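You operate a simulated robot arm through the tools that you are given. There is no shell and no other tool.

You are at the controls of a simulated robot arm. One attempt, no reset.

Task
Fit each piston into the casing with its number.
Fine: then free the trumpet from the clamp.

It is judged by the outcome, as a careful person would: the job done as asked, and still so three seconds after it is handed in. It fails if anything else is knocked over, pushed out of place, dropped, spilled or broken.

Robot
A 6-joint arm with a two-finger parallel gripper, fixed in place. Base frame: the origin is on the floor under the middle of its stand, x ahead of it, y to its left, z up; the work surface is at about z = 900. Lengths are in mm, angles in degrees, forces in N, time in s.
With the tool pointing down near the work surface it reaches from about 580 to 940 mm from the base axis. Its first joint turns from -149.0 to 149.0 degrees. Payload 3.43 kg.
Tool frame: the origin (TCP) lies between the finger pads and is the grasp point; the fingertips stand 34 mm ahead of it; z points along the fingers, y is the line along which they close. Largest opening 128 mm; finger width 24, thickness 12; the body of the gripper, 48 by 130 mm, starts 96 mm behind the TCP.
Orientation is that of the tool frame in the base frame, as a unit quaternion [w, x, y, z]. With the fingers straight down and closing along the base's y, the tool's x points along the base's -x, its y along +y and its z along -z.

Tools
- The arm moves only by the tool arm_command. Its arguments are lists of equal length, an entry for each row: "travel": the shift along the tool's x, y, z in mm, a list of three; "dr": the turn, a rotation vector about the tool's x, y, z in degrees, a list of three; "hand": the gripper command, from -1 (fully open) to 1 (shut), values between in proportion. In form: {"travel": [[x, y, z], ...], "dr": [[ax, ay, az], ...], "hand": [hand, ...]}. A call has 1 to 20 rows; each row is the pose to reach, as a shift and turn from the pose commanded when the call began, along the tool's axes at that moment. A row lasts 0.2 s, in which the tool goes at most 50 mm and 8.6 degrees; a call with a longer step from one row to the next is refused whole, and so is a gripper value outside its range. A pose out of reach is approached as far as the arm can. The call stops where the force on the tool passes 90 N (or 10 N more than at its start, if that is more) or the arm is blocked; 0.2 s more then pass. Each finger travels about 108 mm/s and halts on what it meets, pressing with about 41 N; the grip force reading is that of the motor and also rises with nothing between the fingers. The clock runs only during rows and for 0.2 s after the last one: add rows that repeat a pose to give the fingers time. It gives the time, the measured TCP pose, the force on the tool (base axes), the opening and the grip force at its end, in the units of the frame above (readings bear some noise), with the torque about the TCP (base axes, N m) and any sound that the robot's microphone picked up.
- Cameras (640 x 400 px; columns grow to the right, rows downward): "scene" is fixed at [50.5, -649.3, 1712.6]; the picture's right is [-0.43, -0.90, 0.00], its down [-0.82, 0.39, -0.42] and it looks along [0.38, -0.18, -0.91] (base axes); focal length 324 px, centre (320, 200). "wrist" rides on the gripper at [76, -11, -160] in the tool frame; the picture's right is [0.15, 0.99, 0.00], its down [-0.88, 0.13, -0.46] and it looks along [-0.45, 0.07, 0.89] (tool axes); focal length 234 px, centre (320, 200). There is no depth. A picture from a camera that has moved, and an enlarged one, comes with that camera's place and axes in the base frame and with its lens.
- get_image(camera): a new picture of that camera. The clock stands still meanwhile.
- slide_trunk(by): slides the trunk up (or, below 0, down) by that many mm; the arm rides with it, the base frame stays. It gives what a move gives, with no picture.
- close_up(camera, box): a new picture of the part [left, top, right, bottom] of that camera's present view, enlarged. The clock stands still meanwhile.
- job_done(): hands the job in; it is judged then, once.

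Nothing tells you positions but the pictures and the camera data. Unless the task says otherwise, let go and move clear before handing in.

The tools are called as a command line: name --argument value ..., lists and objects as JSON in quotes. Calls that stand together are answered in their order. arm_command: Moves the arm, as the interface text tells. Its arguments: {"type":"object","properties":{"travel":{"type":"array"},"dr":{"type":"array"},"hand":{"type":"array"}},"required":["travel","dr","hand"]} The other tools are called the same way: slide_trunk (by) moves the trunk up or down; get_image (camera) takes a picture; close_up (camera, box) takes an enlarged picture of a part of a camera's view; job_done () hands the job in.

At the start:

```text
time_s: 0.0
tool_pos: [289.5, -769.3, 1300.0]
ee_rot: [0.0, 0.0, 1.0, 0.0]
ft_force: [0.7, -0.5, 0.0]
wrist_torque: [-0.02, 0.02, -0.01]
width: 128.2
finger_force: 0.2
trunk travel left (down, up): [-675.0, 35.0]
```

scene: 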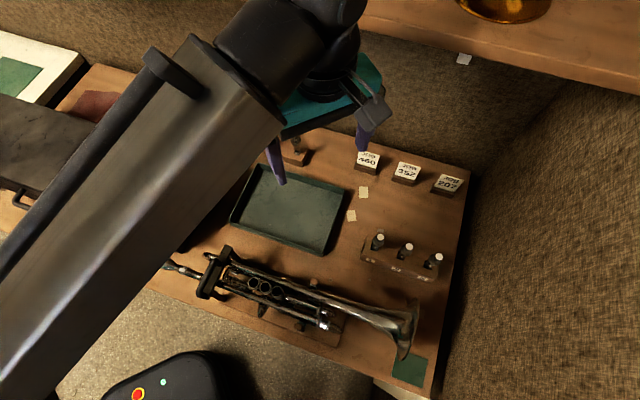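
wrist: 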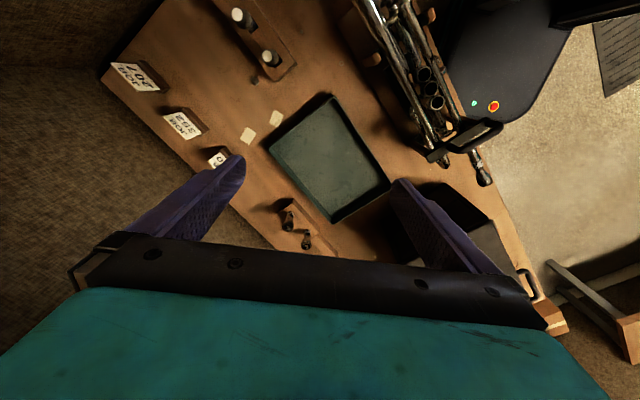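

I see a bench with a trumpet held in a clamp, a rack with three pistons, job cards, and a tray. I'll take close-ups before moving anything.

close_up --camera "scene" --box '[340, 130, 480, 290]'

close_up --camera "scene" --box '[150, 230, 340, 350]'

close_up --camera "scene" --box '[300, 270, 460, 390]'

close_up --camera "wrist" --box '[340, 0, 520, 200]'

close_up --camera "wrist" --box '[90, 0, 300, 170]'

```text
2.50 times, centred on (410, 210) of scene
camera zoom: at [50.5, -649.3, 1712.6], right [-0.43, -0.9, 0.0], down [-0.82, 0.39, -0.42], along [0.38, -0.18, -0.91], focal length 811 px, centre (95, 175)
```

zoom: 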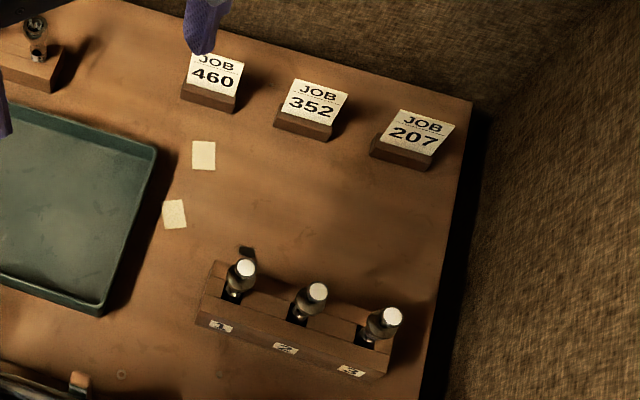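

```text
3.33 times, centred on (245, 290) of scene
camera zoom: at [50.5, -649.3, 1712.6], right [-0.43, -0.9, 0.0], down [-0.82, 0.39, -0.42], along [0.38, -0.18, -0.91], focal length 1081 px, centre (570, -100)
```

zoom: 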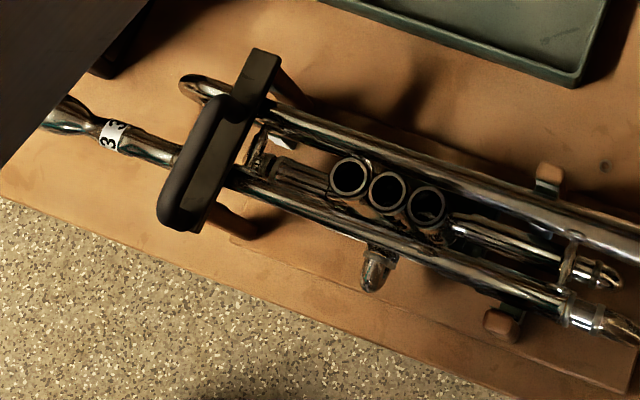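

```text
3.33 times, centred on (380, 330) of scene
camera zoom: at [50.5, -649.3, 1712.6], right [-0.43, -0.9, 0.0], down [-0.82, 0.39, -0.42], along [0.38, -0.18, -0.91], focal length 1081 px, centre (120, -233)
```

zoom: 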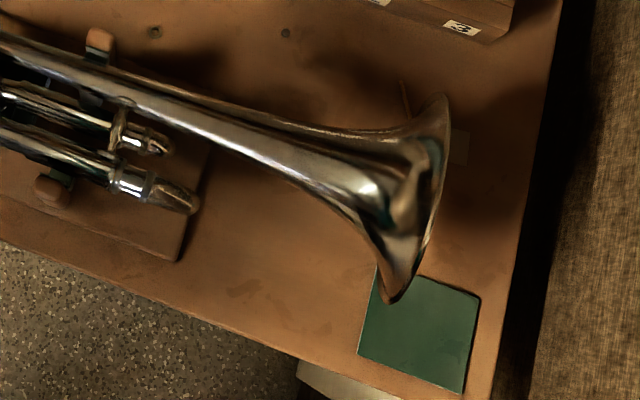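

```text
2.00 times, centred on (430, 100) of wrist
camera zoom: at [215.4, -781.1, 1460.7], right [-0.15, 0.99, 0.0], down [0.88, 0.13, 0.46], along [0.45, 0.07, -0.89], focal length 468 px, centre (100, 400)
```

zoom: 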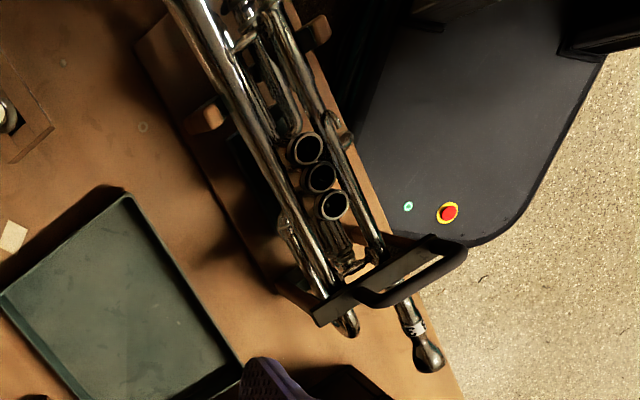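

```text
2.35 times, centred on (195, 85) of wrist
camera zoom: at [215.4, -781.1, 1460.7], right [-0.15, 0.99, 0.0], down [0.88, 0.13, 0.46], along [0.45, 0.07, -0.89], focal length 551 px, centre (614, 471)
```

zoom: 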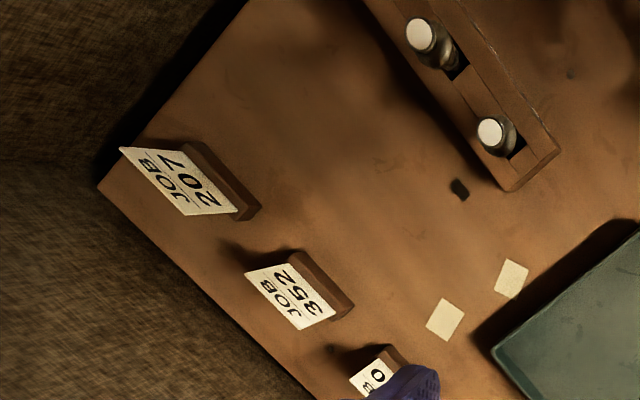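

The trumpet's three casings are open and the clamp bridges it near the mouthpiece end. The numbers on the pistons and casings aren't readable yet, so I'll zoom in more from both cameras.

close_up --camera "scene" --box '[355, 225, 450, 285]'

close_up --camera "scene" --box '[230, 265, 310, 315]'

close_up --camera "scene" --box '[155, 240, 235, 300]'

close_up --camera "scene" --box '[260, 120, 340, 180]'

close_up --camera "wrist" --box '[260, 190, 340, 260]'

close_up --camera "wrist" --box '[380, 60, 510, 190]'

```text
6.67 times, centred on (402, 255) of scene
camera zoom: at [50.5, -649.3, 1712.6], right [-0.43, -0.9, 0.0], down [-0.82, 0.39, -0.42], along [0.38, -0.18, -0.91], focal length 2162 px, centre (-230, -167)
```

zoom: 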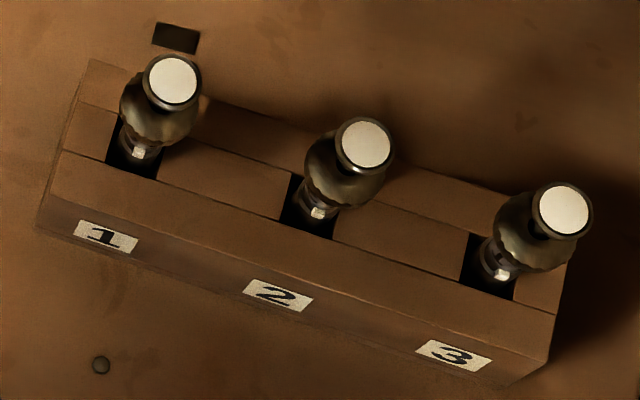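

```text
8.00 times, centred on (270, 290) of scene
camera zoom: at [50.5, -649.3, 1712.6], right [-0.43, -0.9, 0.0], down [-0.82, 0.39, -0.42], along [0.38, -0.18, -0.91], focal length 2594 px, centre (720, -520)
```

zoom: 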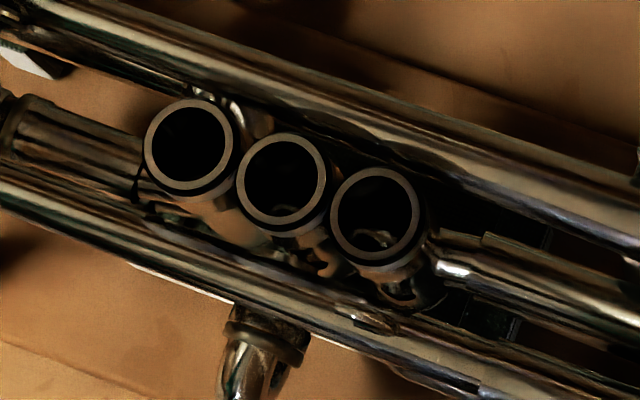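

```text
6.67 times, centred on (195, 270) of scene
camera zoom: at [50.5, -649.3, 1712.6], right [-0.43, -0.9, 0.0], down [-0.82, 0.39, -0.42], along [0.38, -0.18, -0.91], focal length 2162 px, centre (1153, -267)
```

zoom: 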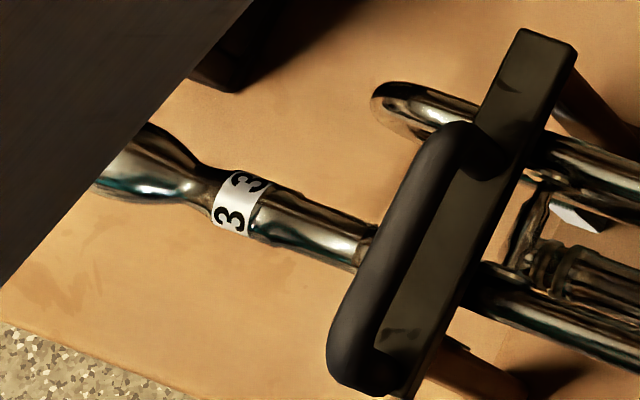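

```text
6.67 times, centred on (300, 150) of scene
camera zoom: at [50.5, -649.3, 1712.6], right [-0.43, -0.9, 0.0], down [-0.82, 0.39, -0.42], along [0.38, -0.18, -0.91], focal length 2162 px, centre (453, 533)
```

zoom: 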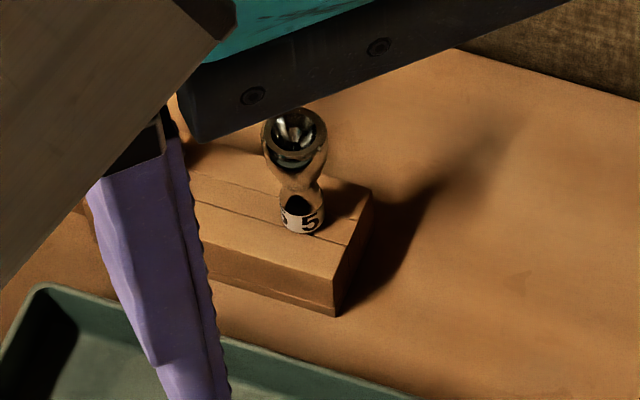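

```text
5.71 times, centred on (300, 225) of wrist
camera zoom: at [215.4, -781.1, 1460.7], right [-0.15, 0.99, 0.0], down [0.88, 0.13, 0.46], along [0.45, 0.07, -0.89], focal length 1338 px, centre (434, 57)
```

zoom: 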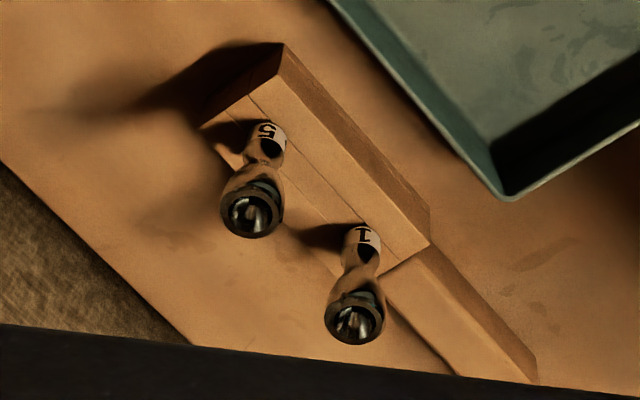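

```text
3.08 times, centred on (445, 125) of wrist
camera zoom: at [215.4, -781.1, 1460.7], right [-0.15, 0.99, 0.0], down [0.88, 0.13, 0.46], along [0.45, 0.07, -0.89], focal length 720 px, centre (-65, 431)
```

zoom: 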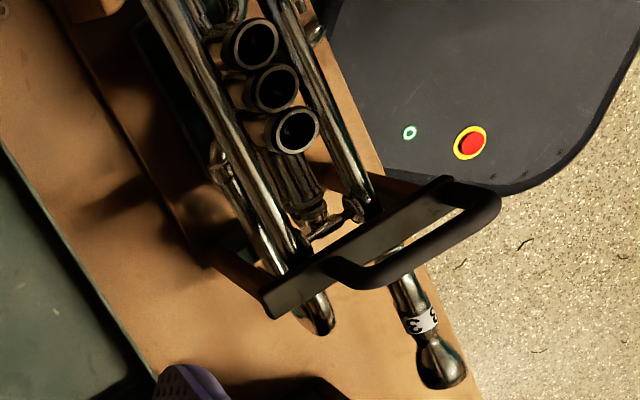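

The rack slots are labelled 1, 2 and 3, while the separate numbered items are mouthpieces and not part of the job. I'll move the wrist camera over the rack, turning the tool 45° to line up with the bench.

arm_command --travel '[[24, -16, 25], [48, -32, 52], [72, -48, 80], [96, -64, 108], [120, -80, 136], [144, -97, 165], [164, -112, 190], [164, -112, 190]]' --dr '[[0, 0, 6.5], [0, 0, 13], [0, 0, 19.5], [0, 0, 26], [0, 0, 32.5], [0, 0, 39], [0, 0, 45], [0, 0, 45]]' --hand '[-1, -1, -1, -1, -1, -1, -1, -1]'

get_image --camera "wrist"

get_image --camera "scene"

```text
time_s: 1.8
tool_pos: [128.4, -879.8, 1107.6]
ee_rot: [0.0, 0.382, 0.924, -0.001]
ft_force: [-0.1, 0.3, -0.4]
wrist_torque: [0.01, 0.0, 0.02]
width: 128.0
finger_force: 0.0
trunk travel left (down, up): [-675.0, 35.0]
```

```text
taken
camera wrist: at [66.0, -834.8, 1269.5], right [0.6, 0.8, 0.0], down [0.71, -0.53, 0.46], along [0.37, -0.27, -0.89], focal length 234 px, centre (320, 200)
```

wrist: 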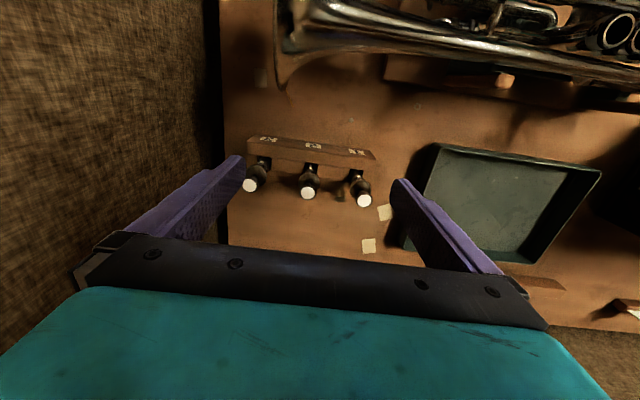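

```text
taken
```

scene: 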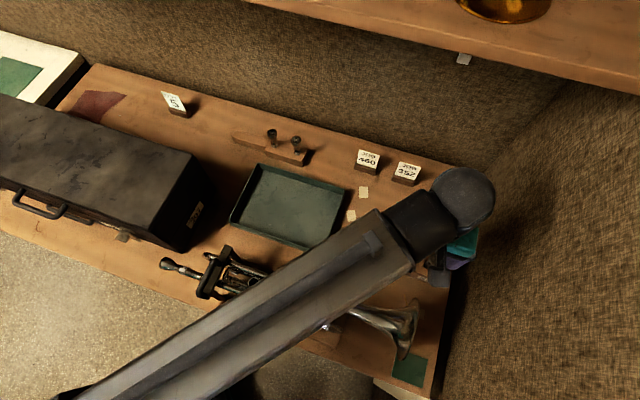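

close_up --camera "wrist" --box '[235, 125, 395, 225]'

close_up --camera "scene" --box '[155, 235, 275, 310]'

close_up --camera "wrist" --box '[480, 0, 640, 100]'

```text
4.00 times, centred on (315, 175) of wrist
camera zoom: at [66.0, -834.8, 1269.5], right [0.6, 0.8, 0.0], down [0.71, -0.53, 0.46], along [0.37, -0.27, -0.89], focal length 937 px, centre (340, 300)
```

zoom: 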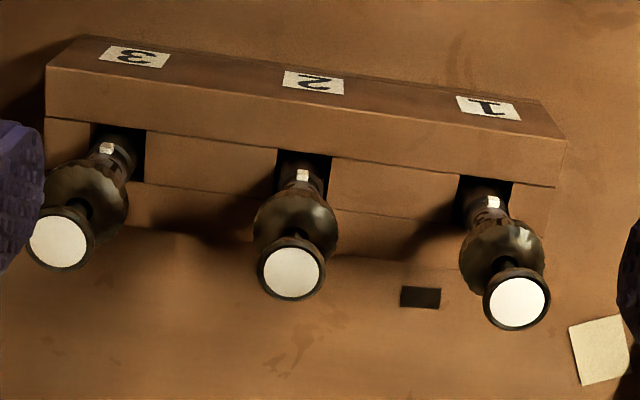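

```text
5.33 times, centred on (215, 272) of scene
camera zoom: at [50.5, -649.3, 1712.6], right [-0.43, -0.9, 0.0], down [-0.82, 0.39, -0.42], along [0.38, -0.18, -0.91], focal length 1729 px, centre (880, -187)
```

zoom: 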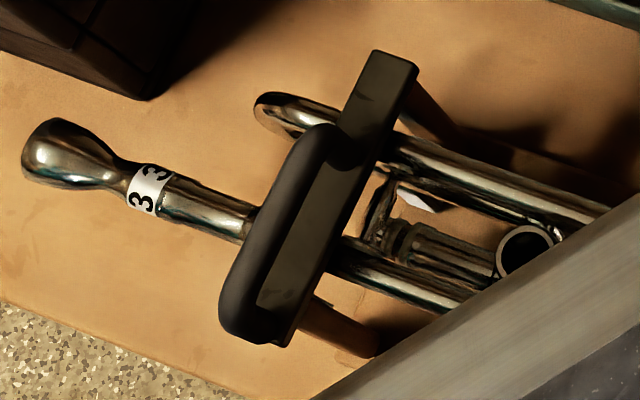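

```text
4.00 times, centred on (560, 50) of wrist
camera zoom: at [66.0, -834.8, 1269.5], right [0.6, 0.8, 0.0], down [0.71, -0.53, 0.46], along [0.37, -0.27, -0.89], focal length 937 px, centre (-640, 800)
```

zoom: 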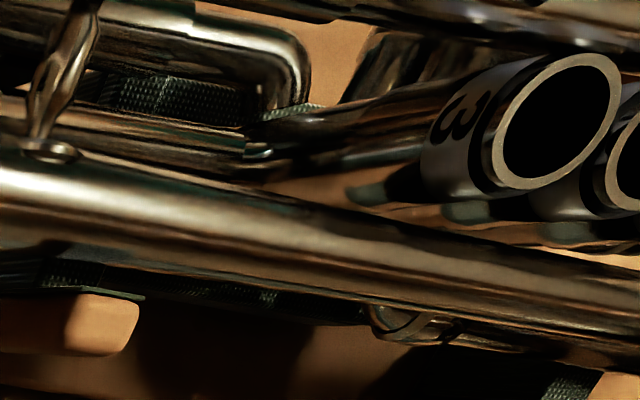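

Casing 3 is marked on the bell side. Now I'll check whether the pistons themselves carry numbers.

close_up --camera "wrist" --box '[240, 150, 290, 200]'

close_up --camera "wrist" --box '[285, 155, 335, 205]'

close_up --camera "wrist" --box '[335, 160, 385, 210]'

close_up --camera "wrist" --box '[580, 0, 640, 60]'

```text
8.00 times, centred on (265, 175) of wrist
camera zoom: at [66.0, -834.8, 1269.5], right [0.6, 0.8, 0.0], down [0.71, -0.53, 0.46], along [0.37, -0.27, -0.89], focal length 1873 px, centre (760, 400)
```

zoom: 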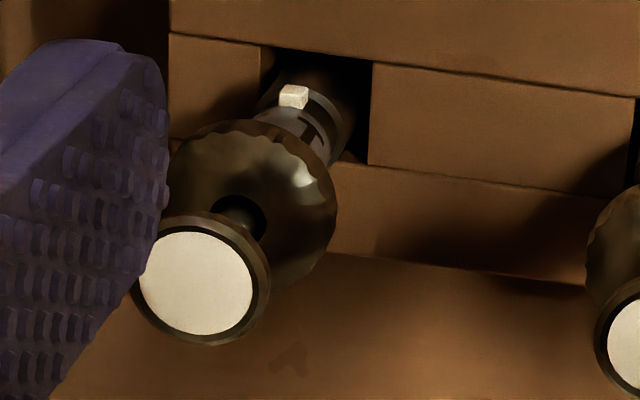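

```text
8.00 times, centred on (310, 180) of wrist
camera zoom: at [66.0, -834.8, 1269.5], right [0.6, 0.8, 0.0], down [0.71, -0.53, 0.46], along [0.37, -0.27, -0.89], focal length 1873 px, centre (400, 360)
```

zoom: 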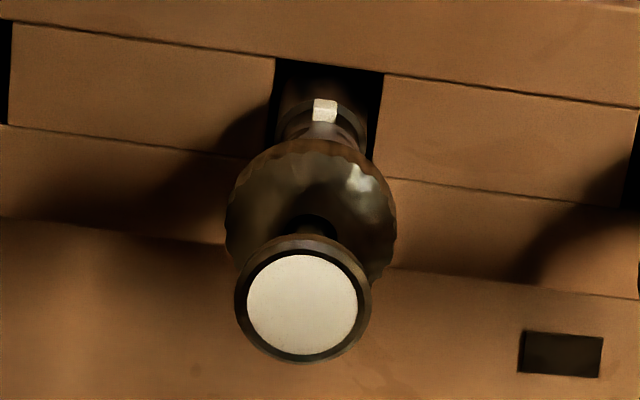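

```text
8.00 times, centred on (360, 185) of wrist
camera zoom: at [66.0, -834.8, 1269.5], right [0.6, 0.8, 0.0], down [0.71, -0.53, 0.46], along [0.37, -0.27, -0.89], focal length 1873 px, centre (0, 320)
```

zoom: 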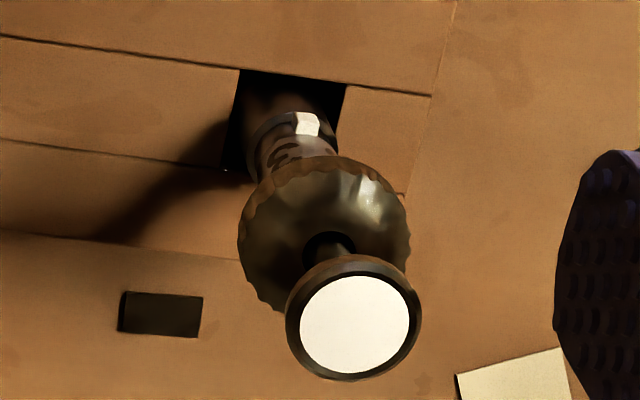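

```text
6.67 times, centred on (610, 30) of wrist
camera zoom: at [66.0, -834.8, 1269.5], right [0.6, 0.8, 0.0], down [0.71, -0.53, 0.46], along [0.37, -0.27, -0.89], focal length 1561 px, centre (-1613, 1333)
```

zoom: 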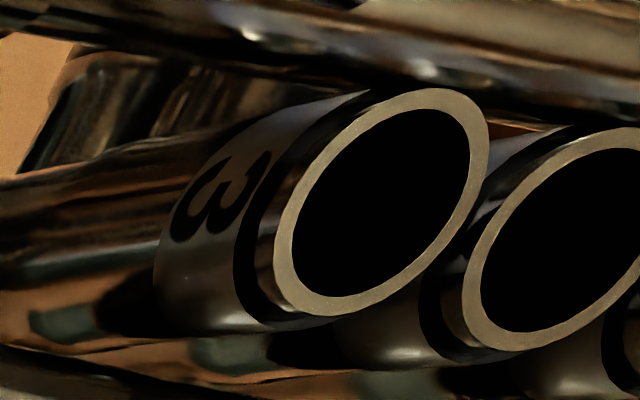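

The pistons do carry numbers just below their caps, and they may not match the rack slots. I'll back off and tilt the camera to read them from the side.

arm_command --travel '[[37, -2, -10], [74, -4, -20], [110, -6, -28], [147, -8, -32], [184, -10, -37], [184, -10, -37]]' --dr '[[0, -5, 0], [0, -11, 0], [0, -17, 0], [0, -23, 0], [0, -28, 0], [0, -28, 0]]' --hand '[-1, -1, -1, -1, -1, -1]'

get_image --camera "wrist"

```text
time_s: 3.2
tool_pos: [-10.1, -758.4, 1145.4]
ee_rot: [0.224, 0.371, 0.896, -0.093]
ft_force: [-0.9, 0.0, 0.3]
wrist_torque: [0.01, -0.02, 0.01]
width: 128.0
finger_force: 0.0
trunk travel left (down, up): [-675.0, 35.0]
```

```text
taken
camera wrist: at [-118.7, -667.1, 1251.8], right [0.61, 0.79, -0.07], down [0.49, -0.31, 0.82], along [0.62, -0.53, -0.57], focal length 234 px, centre (320, 200)
```

wrist: 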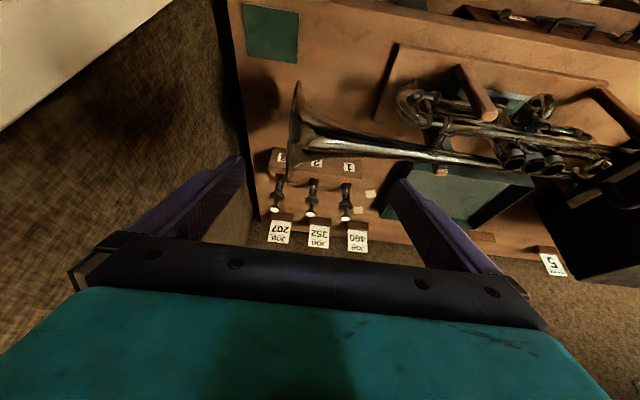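

close_up --camera "wrist" --box '[265, 170, 295, 200]'

close_up --camera "wrist" --box '[298, 170, 328, 200]'

close_up --camera "wrist" --box '[332, 170, 362, 200]'

close_up --camera "wrist" --box '[490, 130, 570, 180]'

close_up --camera "wrist" --box '[260, 60, 400, 240]'

```text
13.33 times, centred on (280, 185) of wrist
camera zoom: at [-118.7, -667.1, 1251.8], right [0.61, 0.79, -0.07], down [0.49, -0.31, 0.82], along [0.62, -0.53, -0.57], focal length 3122 px, centre (853, 400)
```

zoom: 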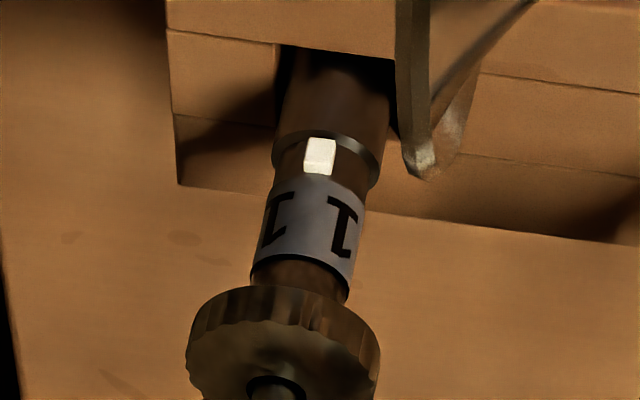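

```text
13.33 times, centred on (313, 185) of wrist
camera zoom: at [-118.7, -667.1, 1251.8], right [0.61, 0.79, -0.07], down [0.49, -0.31, 0.82], along [0.62, -0.53, -0.57], focal length 3122 px, centre (413, 400)
```

zoom: 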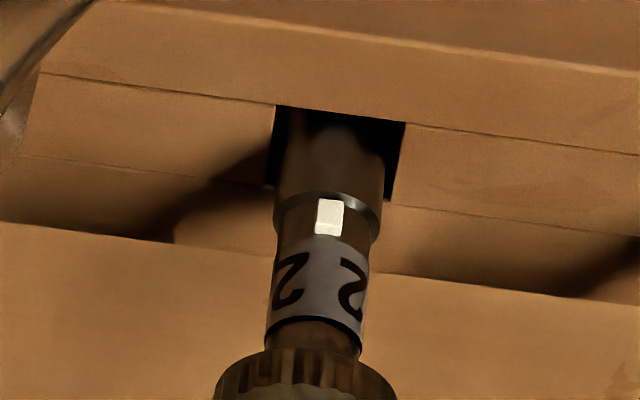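

```text
13.33 times, centred on (347, 185) of wrist
camera zoom: at [-118.7, -667.1, 1251.8], right [0.61, 0.79, -0.07], down [0.49, -0.31, 0.82], along [0.62, -0.53, -0.57], focal length 3122 px, centre (-40, 400)
```

zoom: 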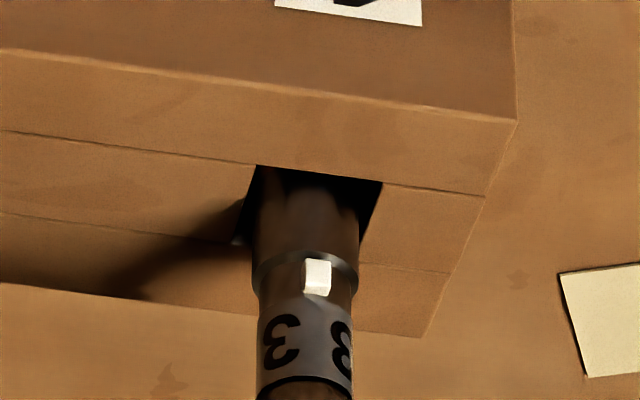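

```text
8.00 times, centred on (530, 155) of wrist
camera zoom: at [-118.7, -667.1, 1251.8], right [0.61, 0.79, -0.07], down [0.49, -0.31, 0.82], along [0.62, -0.53, -0.57], focal length 1873 px, centre (-1360, 560)
```

zoom: 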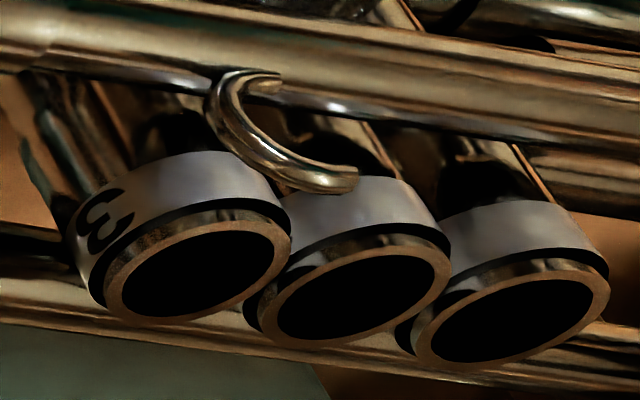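

```text
2.22 times, centred on (330, 150) of wrist
camera zoom: at [-118.7, -667.1, 1251.8], right [0.61, 0.79, -0.07], down [0.49, -0.31, 0.82], along [0.62, -0.53, -0.57], focal length 520 px, centre (298, 311)
```

zoom: 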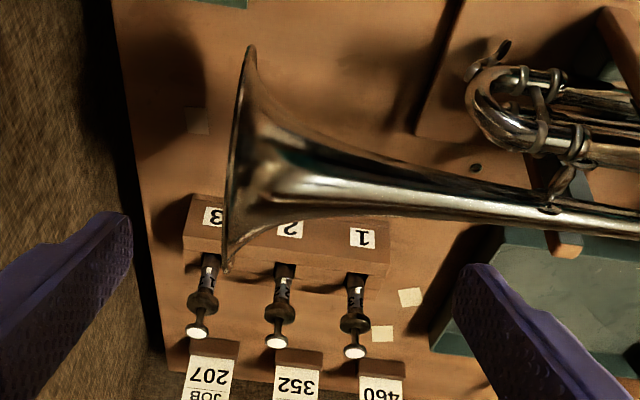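

The pistons are in the wrong slots: slot 1 holds piston 3, slot 2 holds piston 2, and slot 3 holds piston 1. I'll go by the piston numbers. Next I'll view the casings and clamp from the mouthpiece side to read the casing numbers.

arm_command --travel '[[-7, 0, -13], [-14, 0, -26], [-21, 0, -40], [-28, 0, -53]]' --dr '[[0, 7, 0], [0, 14, 0], [0, 21, 0], [0, 28, 0]]' --hand '[-1, -1, -1, -1]'

arm_command --travel '[[-3, 32, 0], [-6, 65, 0], [-10, 98, 0], [-13, 131, 0], [-16, 164, 0], [-19, 197, 0], [-22, 230, 0], [-25, 262, 0], [-29, 295, 0], [-32, 328, 0], [-35, 360, 0], [-35, 360, 0]]' --dr '[[0, 0, 8.2], [0, 0, 16.4], [0, 0, 24.6], [0, 0, 32.8], [0, 0, 41], [0, 0, 49.2], [0, 0, 57.4], [0, 0, 65.6], [0, 0, 73.8], [0, 0, 82], [0, 0, 90], [0, 0, 90]]' --hand '[-1, -1, -1, -1, -1, -1, -1, -1, -1, -1, -1, -1]'

get_image --camera "wrist"

get_image --camera "scene"

```text
time_s: 4.2
tool_pos: [-10.0, -758.4, 1207.7]
ee_rot: [-0.001, 0.383, 0.924, 0.001]
ft_force: [0.1, 0.0, 0.3]
wrist_torque: [0.03, 0.0, 0.01]
width: 128.0
finger_force: 0.0
trunk travel left (down, up): [-675.0, 35.0]
```

```text
time_s: 5.0
tool_pos: [59.8, -700.5, 1207.9]
ee_rot: [-0.001, 0.541, 0.841, -0.005]
ft_force: [-21.0, -13.5, 1.0]
wrist_torque: [2.6, -3.75, 2.24]
width: 128.0
finger_force: 0.1
trunk travel left (down, up): [-675.0, 35.0]
stopped in row 4: the force on the tool passed its limit at 155 N (the readings are from after the stop); the commanded pose is now the measured one
```

```text
taken
camera wrist: at [19.3, -636.9, 1369.2], right [0.84, 0.54, -0.01], down [0.49, -0.74, 0.46], along [0.24, -0.39, -0.89], focal length 234 px, centre (320, 200)
```

wrist: 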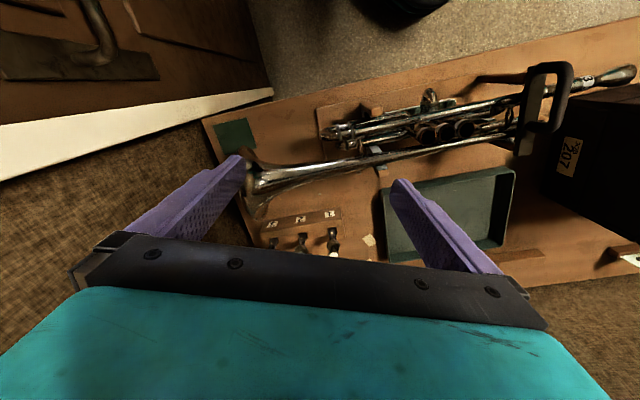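

```text
taken
```

scene: 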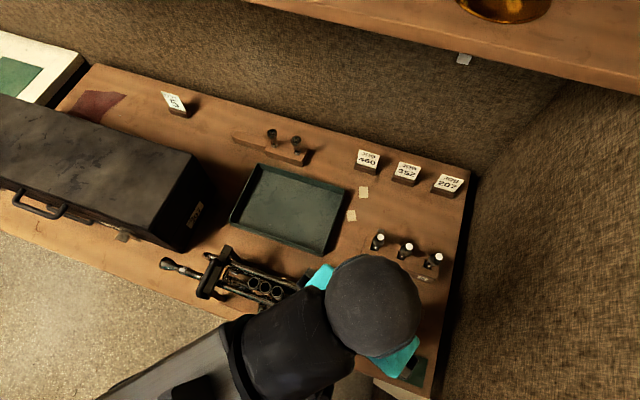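

The gripper's camera side bumped what is most likely my own forearm while turning inward, so I'll use the opposite rotation direction from now on. I'll check the scene for anything disturbed, then look at the casings and clamp.

close_up --camera "wrist" --box '[400, 105, 500, 155]'

close_up --camera "wrist" --box '[500, 50, 640, 160]'

close_up --camera "scene" --box '[240, 270, 290, 305]'

close_up --camera "scene" --box '[240, 220, 480, 400]'

```text
6.40 times, centred on (450, 130) of wrist
camera zoom: at [19.3, -636.9, 1369.2], right [0.84, 0.54, -0.01], down [0.49, -0.74, 0.46], along [0.24, -0.39, -0.89], focal length 1499 px, centre (-512, 648)
```

zoom: 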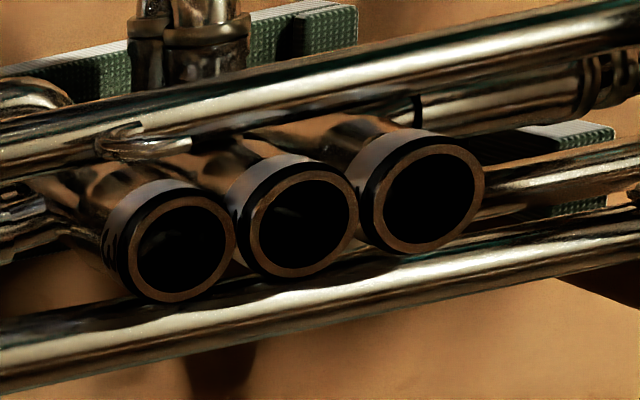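

```text
3.64 times, centred on (570, 105) of wrist
camera zoom: at [19.3, -636.9, 1369.2], right [0.84, 0.54, -0.01], down [0.49, -0.74, 0.46], along [0.24, -0.39, -0.89], focal length 852 px, centre (-589, 546)
```

zoom: 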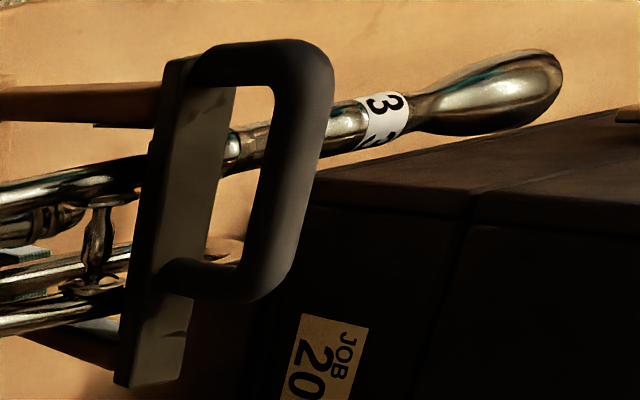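

```text
11.43 times, centred on (265, 288) of scene
camera zoom: at [50.5, -649.3, 1712.6], right [-0.43, -0.9, 0.0], down [-0.82, 0.39, -0.42], along [0.38, -0.18, -0.91], focal length 3706 px, centre (949, -800)
```

zoom: 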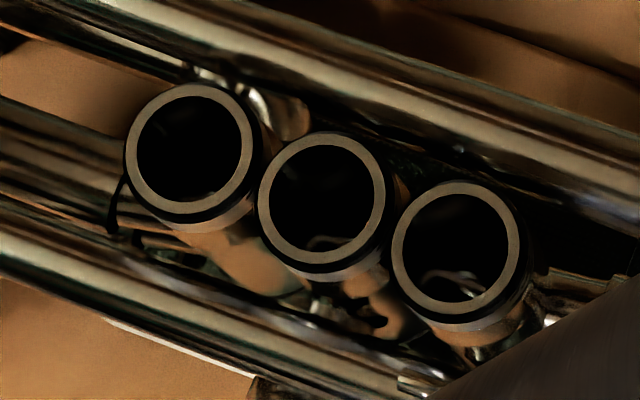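

```text
2.22 times, centred on (360, 310) of scene
camera zoom: at [50.5, -649.3, 1712.6], right [-0.43, -0.9, 0.0], down [-0.82, 0.39, -0.42], along [0.38, -0.18, -0.91], focal length 720 px, centre (231, -44)
```

zoom: 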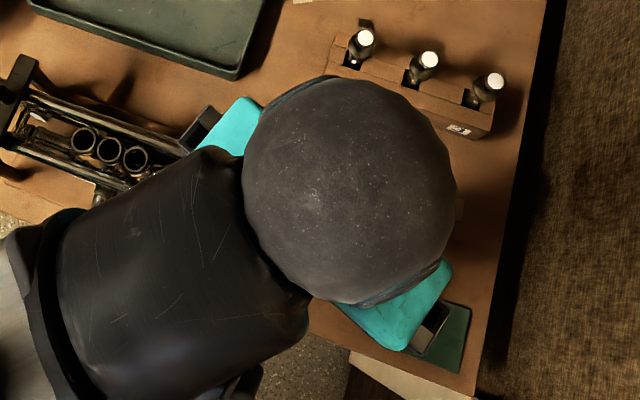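

Nothing on the bench appears disturbed. I'll rotate the other way, keeping the camera on the outward side, and view the casings from the bell side.

arm_command --travel '[[0, 0, 0], [-2, 4, 0], [-2, 10, 0], [-3, 18, 0], [-4, 26, 0], [-5, 34, 0], [-6, 42, 0], [-7, 50, 0], [-8, 58, 0], [-9, 66, 0], [-10, 74, 0], [-11, 82, 0], [-12, 90, 0], [-12, 90, 0], [-12, 90, 0]]' --dr '[[0, 0, -8], [0, 0, -16], [0, 0, -24], [0, 0, -32], [0, 0, -40], [0, 0, -48.3], [0, 0, -56.7], [0, 0, -65], [0, 0, -73.5], [0, 0, -82], [0, 0, -90.3], [0, 0, -98.6], [0, 0, -107], [0, 0, -110.5], [0, 0, -110.5]]' --hand '[-1, -1, -1, -1, -1, -1, -1, -1, -1, -1, -1, -1, -1, -1, -1]'

get_image --camera "wrist"

get_image --camera "scene"

```text
time_s: 8.2
tool_pos: [147.1, -674.4, 1207.1]
ee_rot: [-0.004, -0.381, 0.925, -0.002]
ft_force: [0.6, -1.1, 0.9]
wrist_torque: [0.0, 0.01, 0.03]
width: 128.1
finger_force: 0.0
trunk travel left (down, up): [-675.0, 35.0]
```

```text
taken
camera wrist: at [102.4, -736.8, 1369.2], right [-0.8, 0.6, 0.0], down [0.54, 0.72, 0.45], along [0.27, 0.36, -0.89], focal length 234 px, centre (320, 200)
```

wrist: 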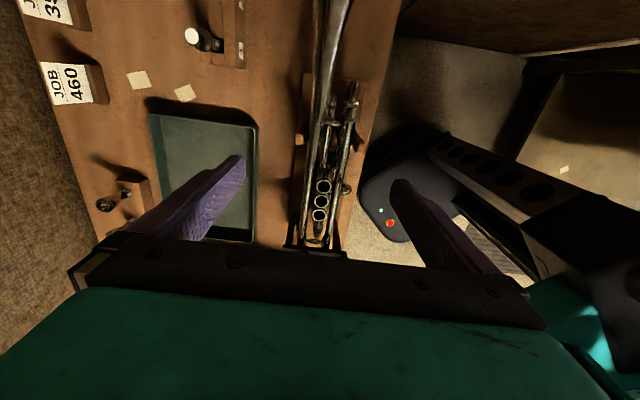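

```text
taken
```

scene: 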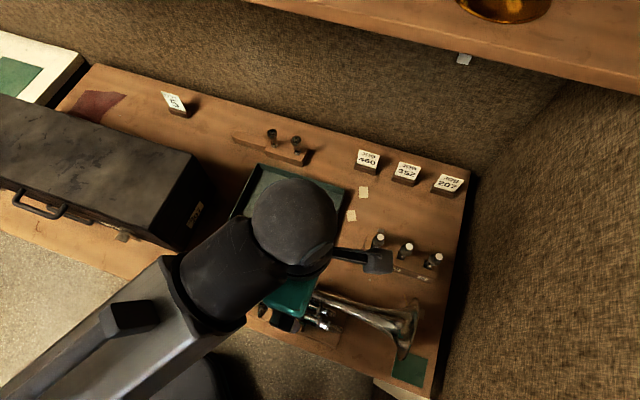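

close_up --camera "wrist" --box '[295, 165, 355, 235]'

close_up --camera "wrist" --box '[280, 70, 380, 250]'

```text
5.71 times, centred on (325, 200) of wrist
camera zoom: at [102.4, -736.8, 1369.2], right [-0.8, 0.6, 0.0], down [0.54, 0.72, 0.45], along [0.27, 0.36, -0.89], focal length 1338 px, centre (291, 200)
```

zoom: 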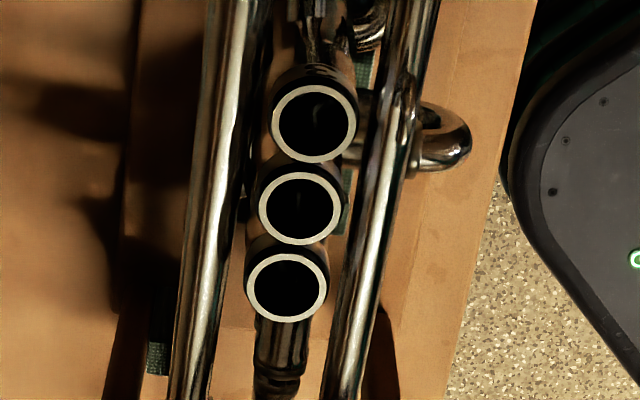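

```text
2.22 times, centred on (330, 160) of wrist
camera zoom: at [102.4, -736.8, 1369.2], right [-0.8, 0.6, 0.0], down [0.54, 0.72, 0.45], along [0.27, 0.36, -0.89], focal length 520 px, centre (298, 289)
```

zoom: 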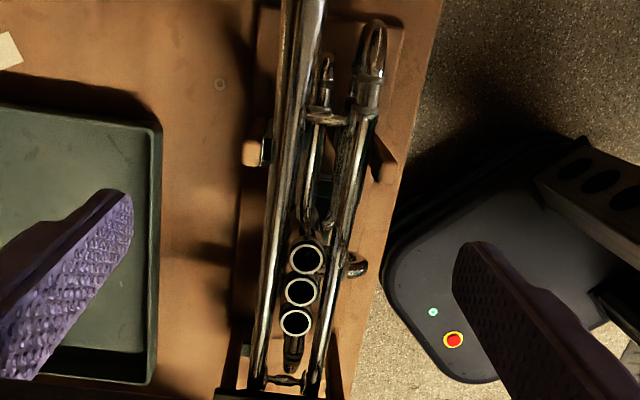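

arm_command --travel '[[0, -42, 10], [0, -84, 20], [0, -126, 30], [0, -168, 40], [0, -210, 50], [0, -250, 60], [0, -250, 60]]' --dr '[[0, 0, 0], [0, 0, 0], [0, 0, 0], [0, 0, 0], [0, 0, 0], [0, 0, 0], [0, 0, 0]]' --hand '[-1, -1, -1, -1, -1, -1, -1]'

get_image --camera "wrist"

get_image --camera "scene"

```text
time_s: 9.8
tool_pos: [316.5, -836.4, 1142.7]
ee_rot: [-0.004, -0.38, 0.925, -0.003]
ft_force: [-0.8, 0.6, 0.1]
wrist_torque: [0.02, 0.02, 0.02]
width: 128.3
finger_force: 0.0
out of reach, approached as far as the arm can: row 6, 7
trunk travel left (down, up): [-675.0, 35.0]
```

```text
taken
camera wrist: at [272.0, -897.3, 1304.7], right [-0.8, 0.6, 0.0], down [0.54, 0.72, 0.45], along [0.27, 0.36, -0.89], focal length 234 px, centre (320, 200)
```

wrist: 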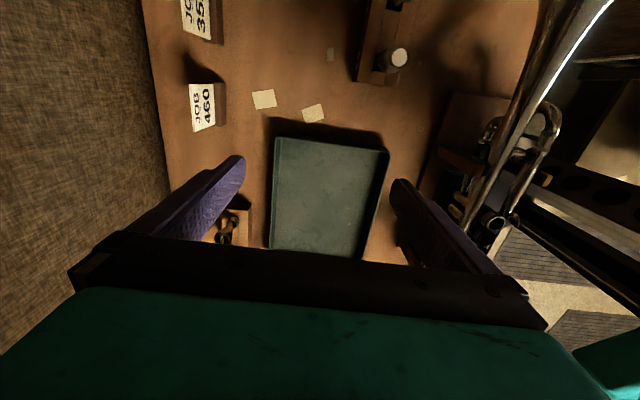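

```text
taken
```

scene: 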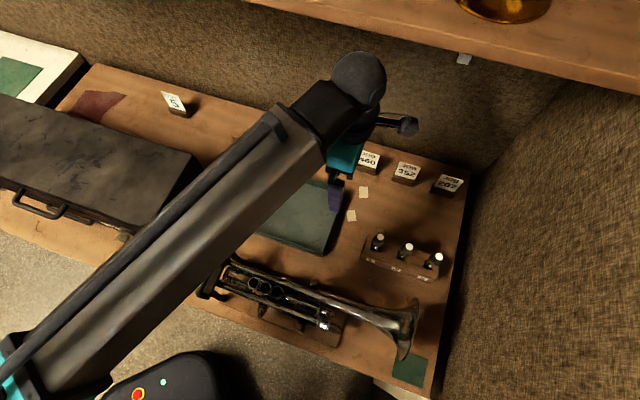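

close_up --camera "wrist" --box '[460, 170, 530, 250]'

close_up --camera "wrist" --box '[410, 80, 580, 260]'

close_up --camera "wrist" --box '[350, 0, 430, 90]'

```text
5.00 times, centred on (495, 210) of wrist
camera zoom: at [272.0, -897.3, 1304.7], right [-0.8, 0.6, 0.0], down [0.54, 0.72, 0.45], along [0.27, 0.36, -0.89], focal length 1171 px, centre (-555, 150)
```

zoom: 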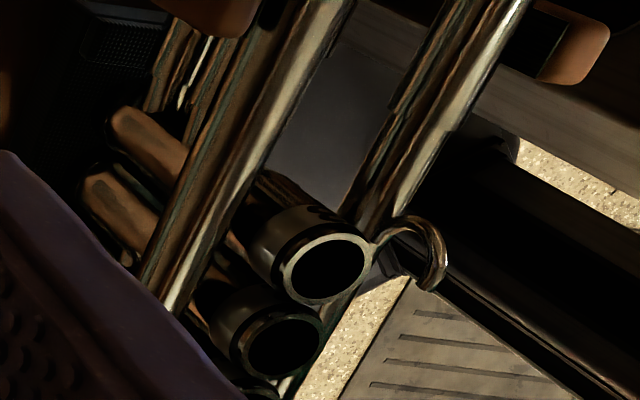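

```text
2.22 times, centred on (495, 170) of wrist
camera zoom: at [272.0, -897.3, 1304.7], right [-0.8, 0.6, 0.0], down [0.54, 0.72, 0.45], along [0.27, 0.36, -0.89], focal length 520 px, centre (-69, 267)
```

zoom: 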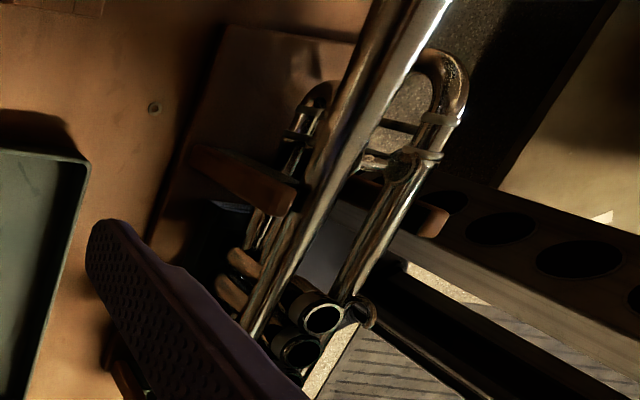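

```text
4.44 times, centred on (390, 45) of wrist
camera zoom: at [272.0, -897.3, 1304.7], right [-0.8, 0.6, 0.0], down [0.54, 0.72, 0.45], along [0.27, 0.36, -0.89], focal length 1041 px, centre (9, 889)
```

zoom: 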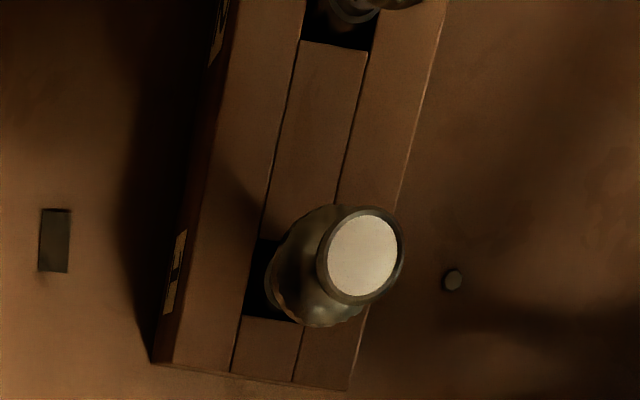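

The bench geometry is getting clear: the casing rims are at about z 1043, and the clamp bar sits about 85 mm toward the mouthpiece from casing 1. Next I'll bring the camera straight over the casings to look inside and check for keyways and the remaining numbers.

arm_command --travel '[[0, 20, -47], [-25, 60, -47], [-50, 98, -47], [-75, 136, -47], [-100, 174, -47], [-125, 212, -47], [-145, 245, -47], [-162, 270, -47], [-162, 270, -47]]' --dr '[[0, 0, 0], [0, 0, 0], [0, 0, 0], [0, 0, 0], [0, 0, 0], [0, 0, 0], [0, 0, 0], [0, 0, 0], [0, 0, 0]]' --hand '[-1, -1, -1, -1, -1, -1, -1, -1, -1]'

get_image --camera "wrist"

```text
refused: row 1 steps farther than a row can; nothing moved
```

```text
taken
camera wrist: at [272.0, -897.3, 1304.7], right [-0.8, 0.6, 0.0], down [0.54, 0.72, 0.45], along [0.27, 0.36, -0.89], focal length 234 px, centre (320, 200)
```

wrist: 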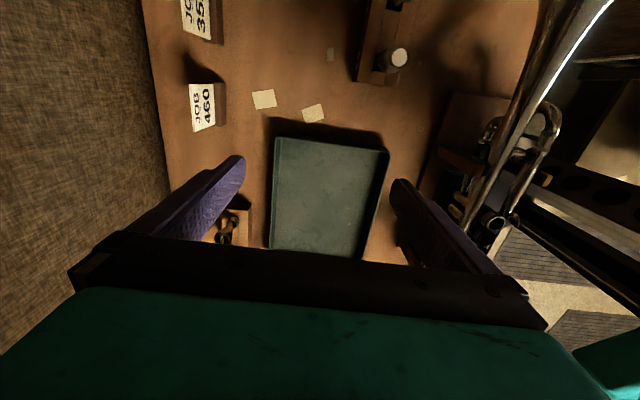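

One row's step was too long, so the call was refused and nothing moved. I'll resend it with shorter steps.

arm_command --travel '[[0, 20, -20], [-20, 50, -40], [-45, 88, -47], [-70, 126, -47], [-95, 164, -47], [-118, 202, -47], [-140, 240, -47], [-162, 270, -47], [-162, 270, -47]]' --dr '[[0, 0, 0], [0, 0, 0], [0, 0, 0], [0, 0, 0], [0, 0, 0], [0, 0, 0], [0, 0, 0], [0, 0, 0], [0, 0, 0]]' --hand '[-1, -1, -1, -1, -1, -1, -1, -1, -1]'

get_image --camera "wrist"

```text
time_s: 11.8
tool_pos: [238.5, -530.1, 1187.6]
ee_rot: [-0.004, -0.38, 0.925, 0.0]
ft_force: [-0.1, 0.3, -0.9]
wrist_torque: [0.0, 0.02, 0.03]
width: 127.8
finger_force: 0.2
trunk travel left (down, up): [-675.0, 35.0]
```

```text
taken
camera wrist: at [194.3, -590.2, 1350.0], right [-0.8, 0.6, 0.0], down [0.54, 0.71, 0.45], along [0.27, 0.36, -0.89], focal length 234 px, centre (320, 200)
```

wrist: 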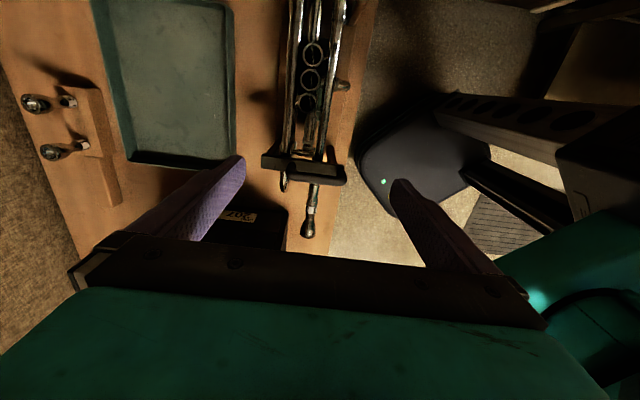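

close_up --camera "wrist" --box '[290, 35, 335, 120]'

close_up --camera "wrist" --box '[250, 130, 360, 245]'

close_up --camera "wrist" --box '[298, 60, 328, 95]'

```text
4.71 times, centred on (312, 78) of wrist
camera zoom: at [194.3, -590.2, 1350.0], right [-0.8, 0.6, 0.0], down [0.54, 0.71, 0.45], along [0.27, 0.36, -0.89], focal length 1102 px, centre (355, 776)
```

zoom: 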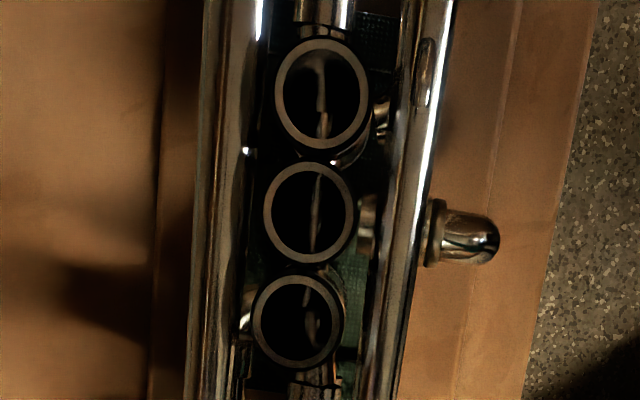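

```text
3.48 times, centred on (305, 188) of wrist
camera zoom: at [194.3, -590.2, 1350.0], right [-0.8, 0.6, 0.0], down [0.54, 0.71, 0.45], along [0.27, 0.36, -0.89], focal length 814 px, centre (372, 244)
```

zoom: 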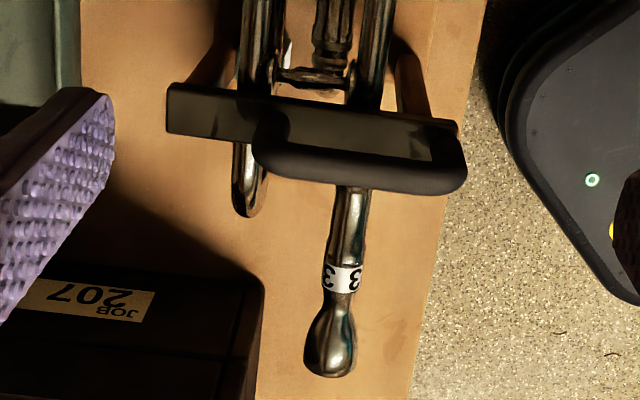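

```text
11.43 times, centred on (313, 78) of wrist
camera zoom: at [194.3, -590.2, 1350.0], right [-0.8, 0.6, 0.0], down [0.54, 0.71, 0.45], along [0.27, 0.36, -0.89], focal length 2676 px, centre (400, 1600)
```

zoom: 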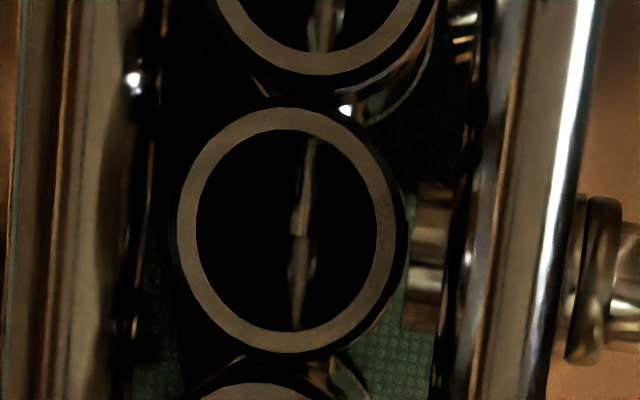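

close_up --camera "wrist" --box '[255, 140, 310, 185]'

close_up --camera "wrist" --box '[305, 140, 360, 190]'

close_up --camera "scene" --box '[190, 235, 250, 305]'

get_image --camera "scene"

```text
8.89 times, centred on (282, 162) of wrist
camera zoom: at [194.3, -590.2, 1350.0], right [-0.8, 0.6, 0.0], down [0.54, 0.71, 0.45], along [0.27, 0.36, -0.89], focal length 2082 px, centre (653, 533)
```

zoom: 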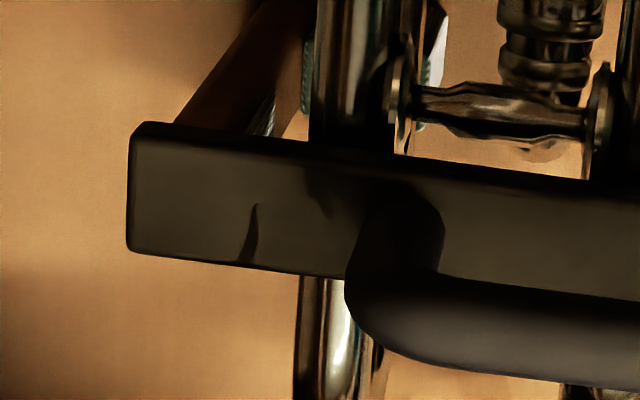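

```text
8.00 times, centred on (332, 165) of wrist
camera zoom: at [194.3, -590.2, 1350.0], right [-0.8, 0.6, 0.0], down [0.54, 0.71, 0.45], along [0.27, 0.36, -0.89], focal length 1873 px, centre (220, 480)
```

zoom: 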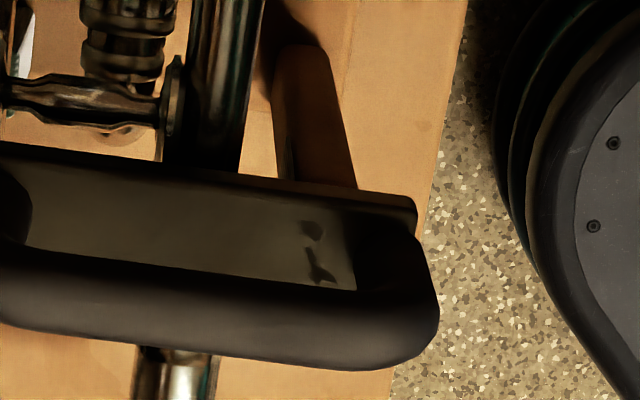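

```text
5.71 times, centred on (220, 270) of scene
camera zoom: at [50.5, -649.3, 1712.6], right [-0.43, -0.9, 0.0], down [-0.82, 0.39, -0.42], along [0.38, -0.18, -0.91], focal length 1853 px, centre (891, -200)
```

zoom: 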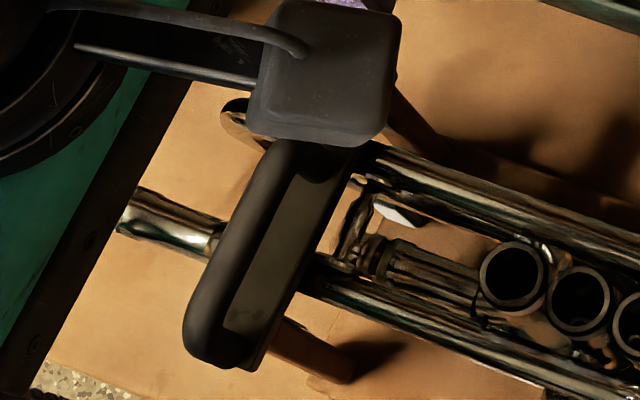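

```text
taken
```

scene: 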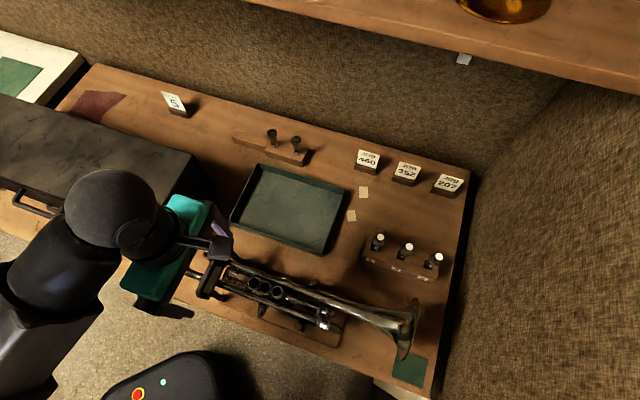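

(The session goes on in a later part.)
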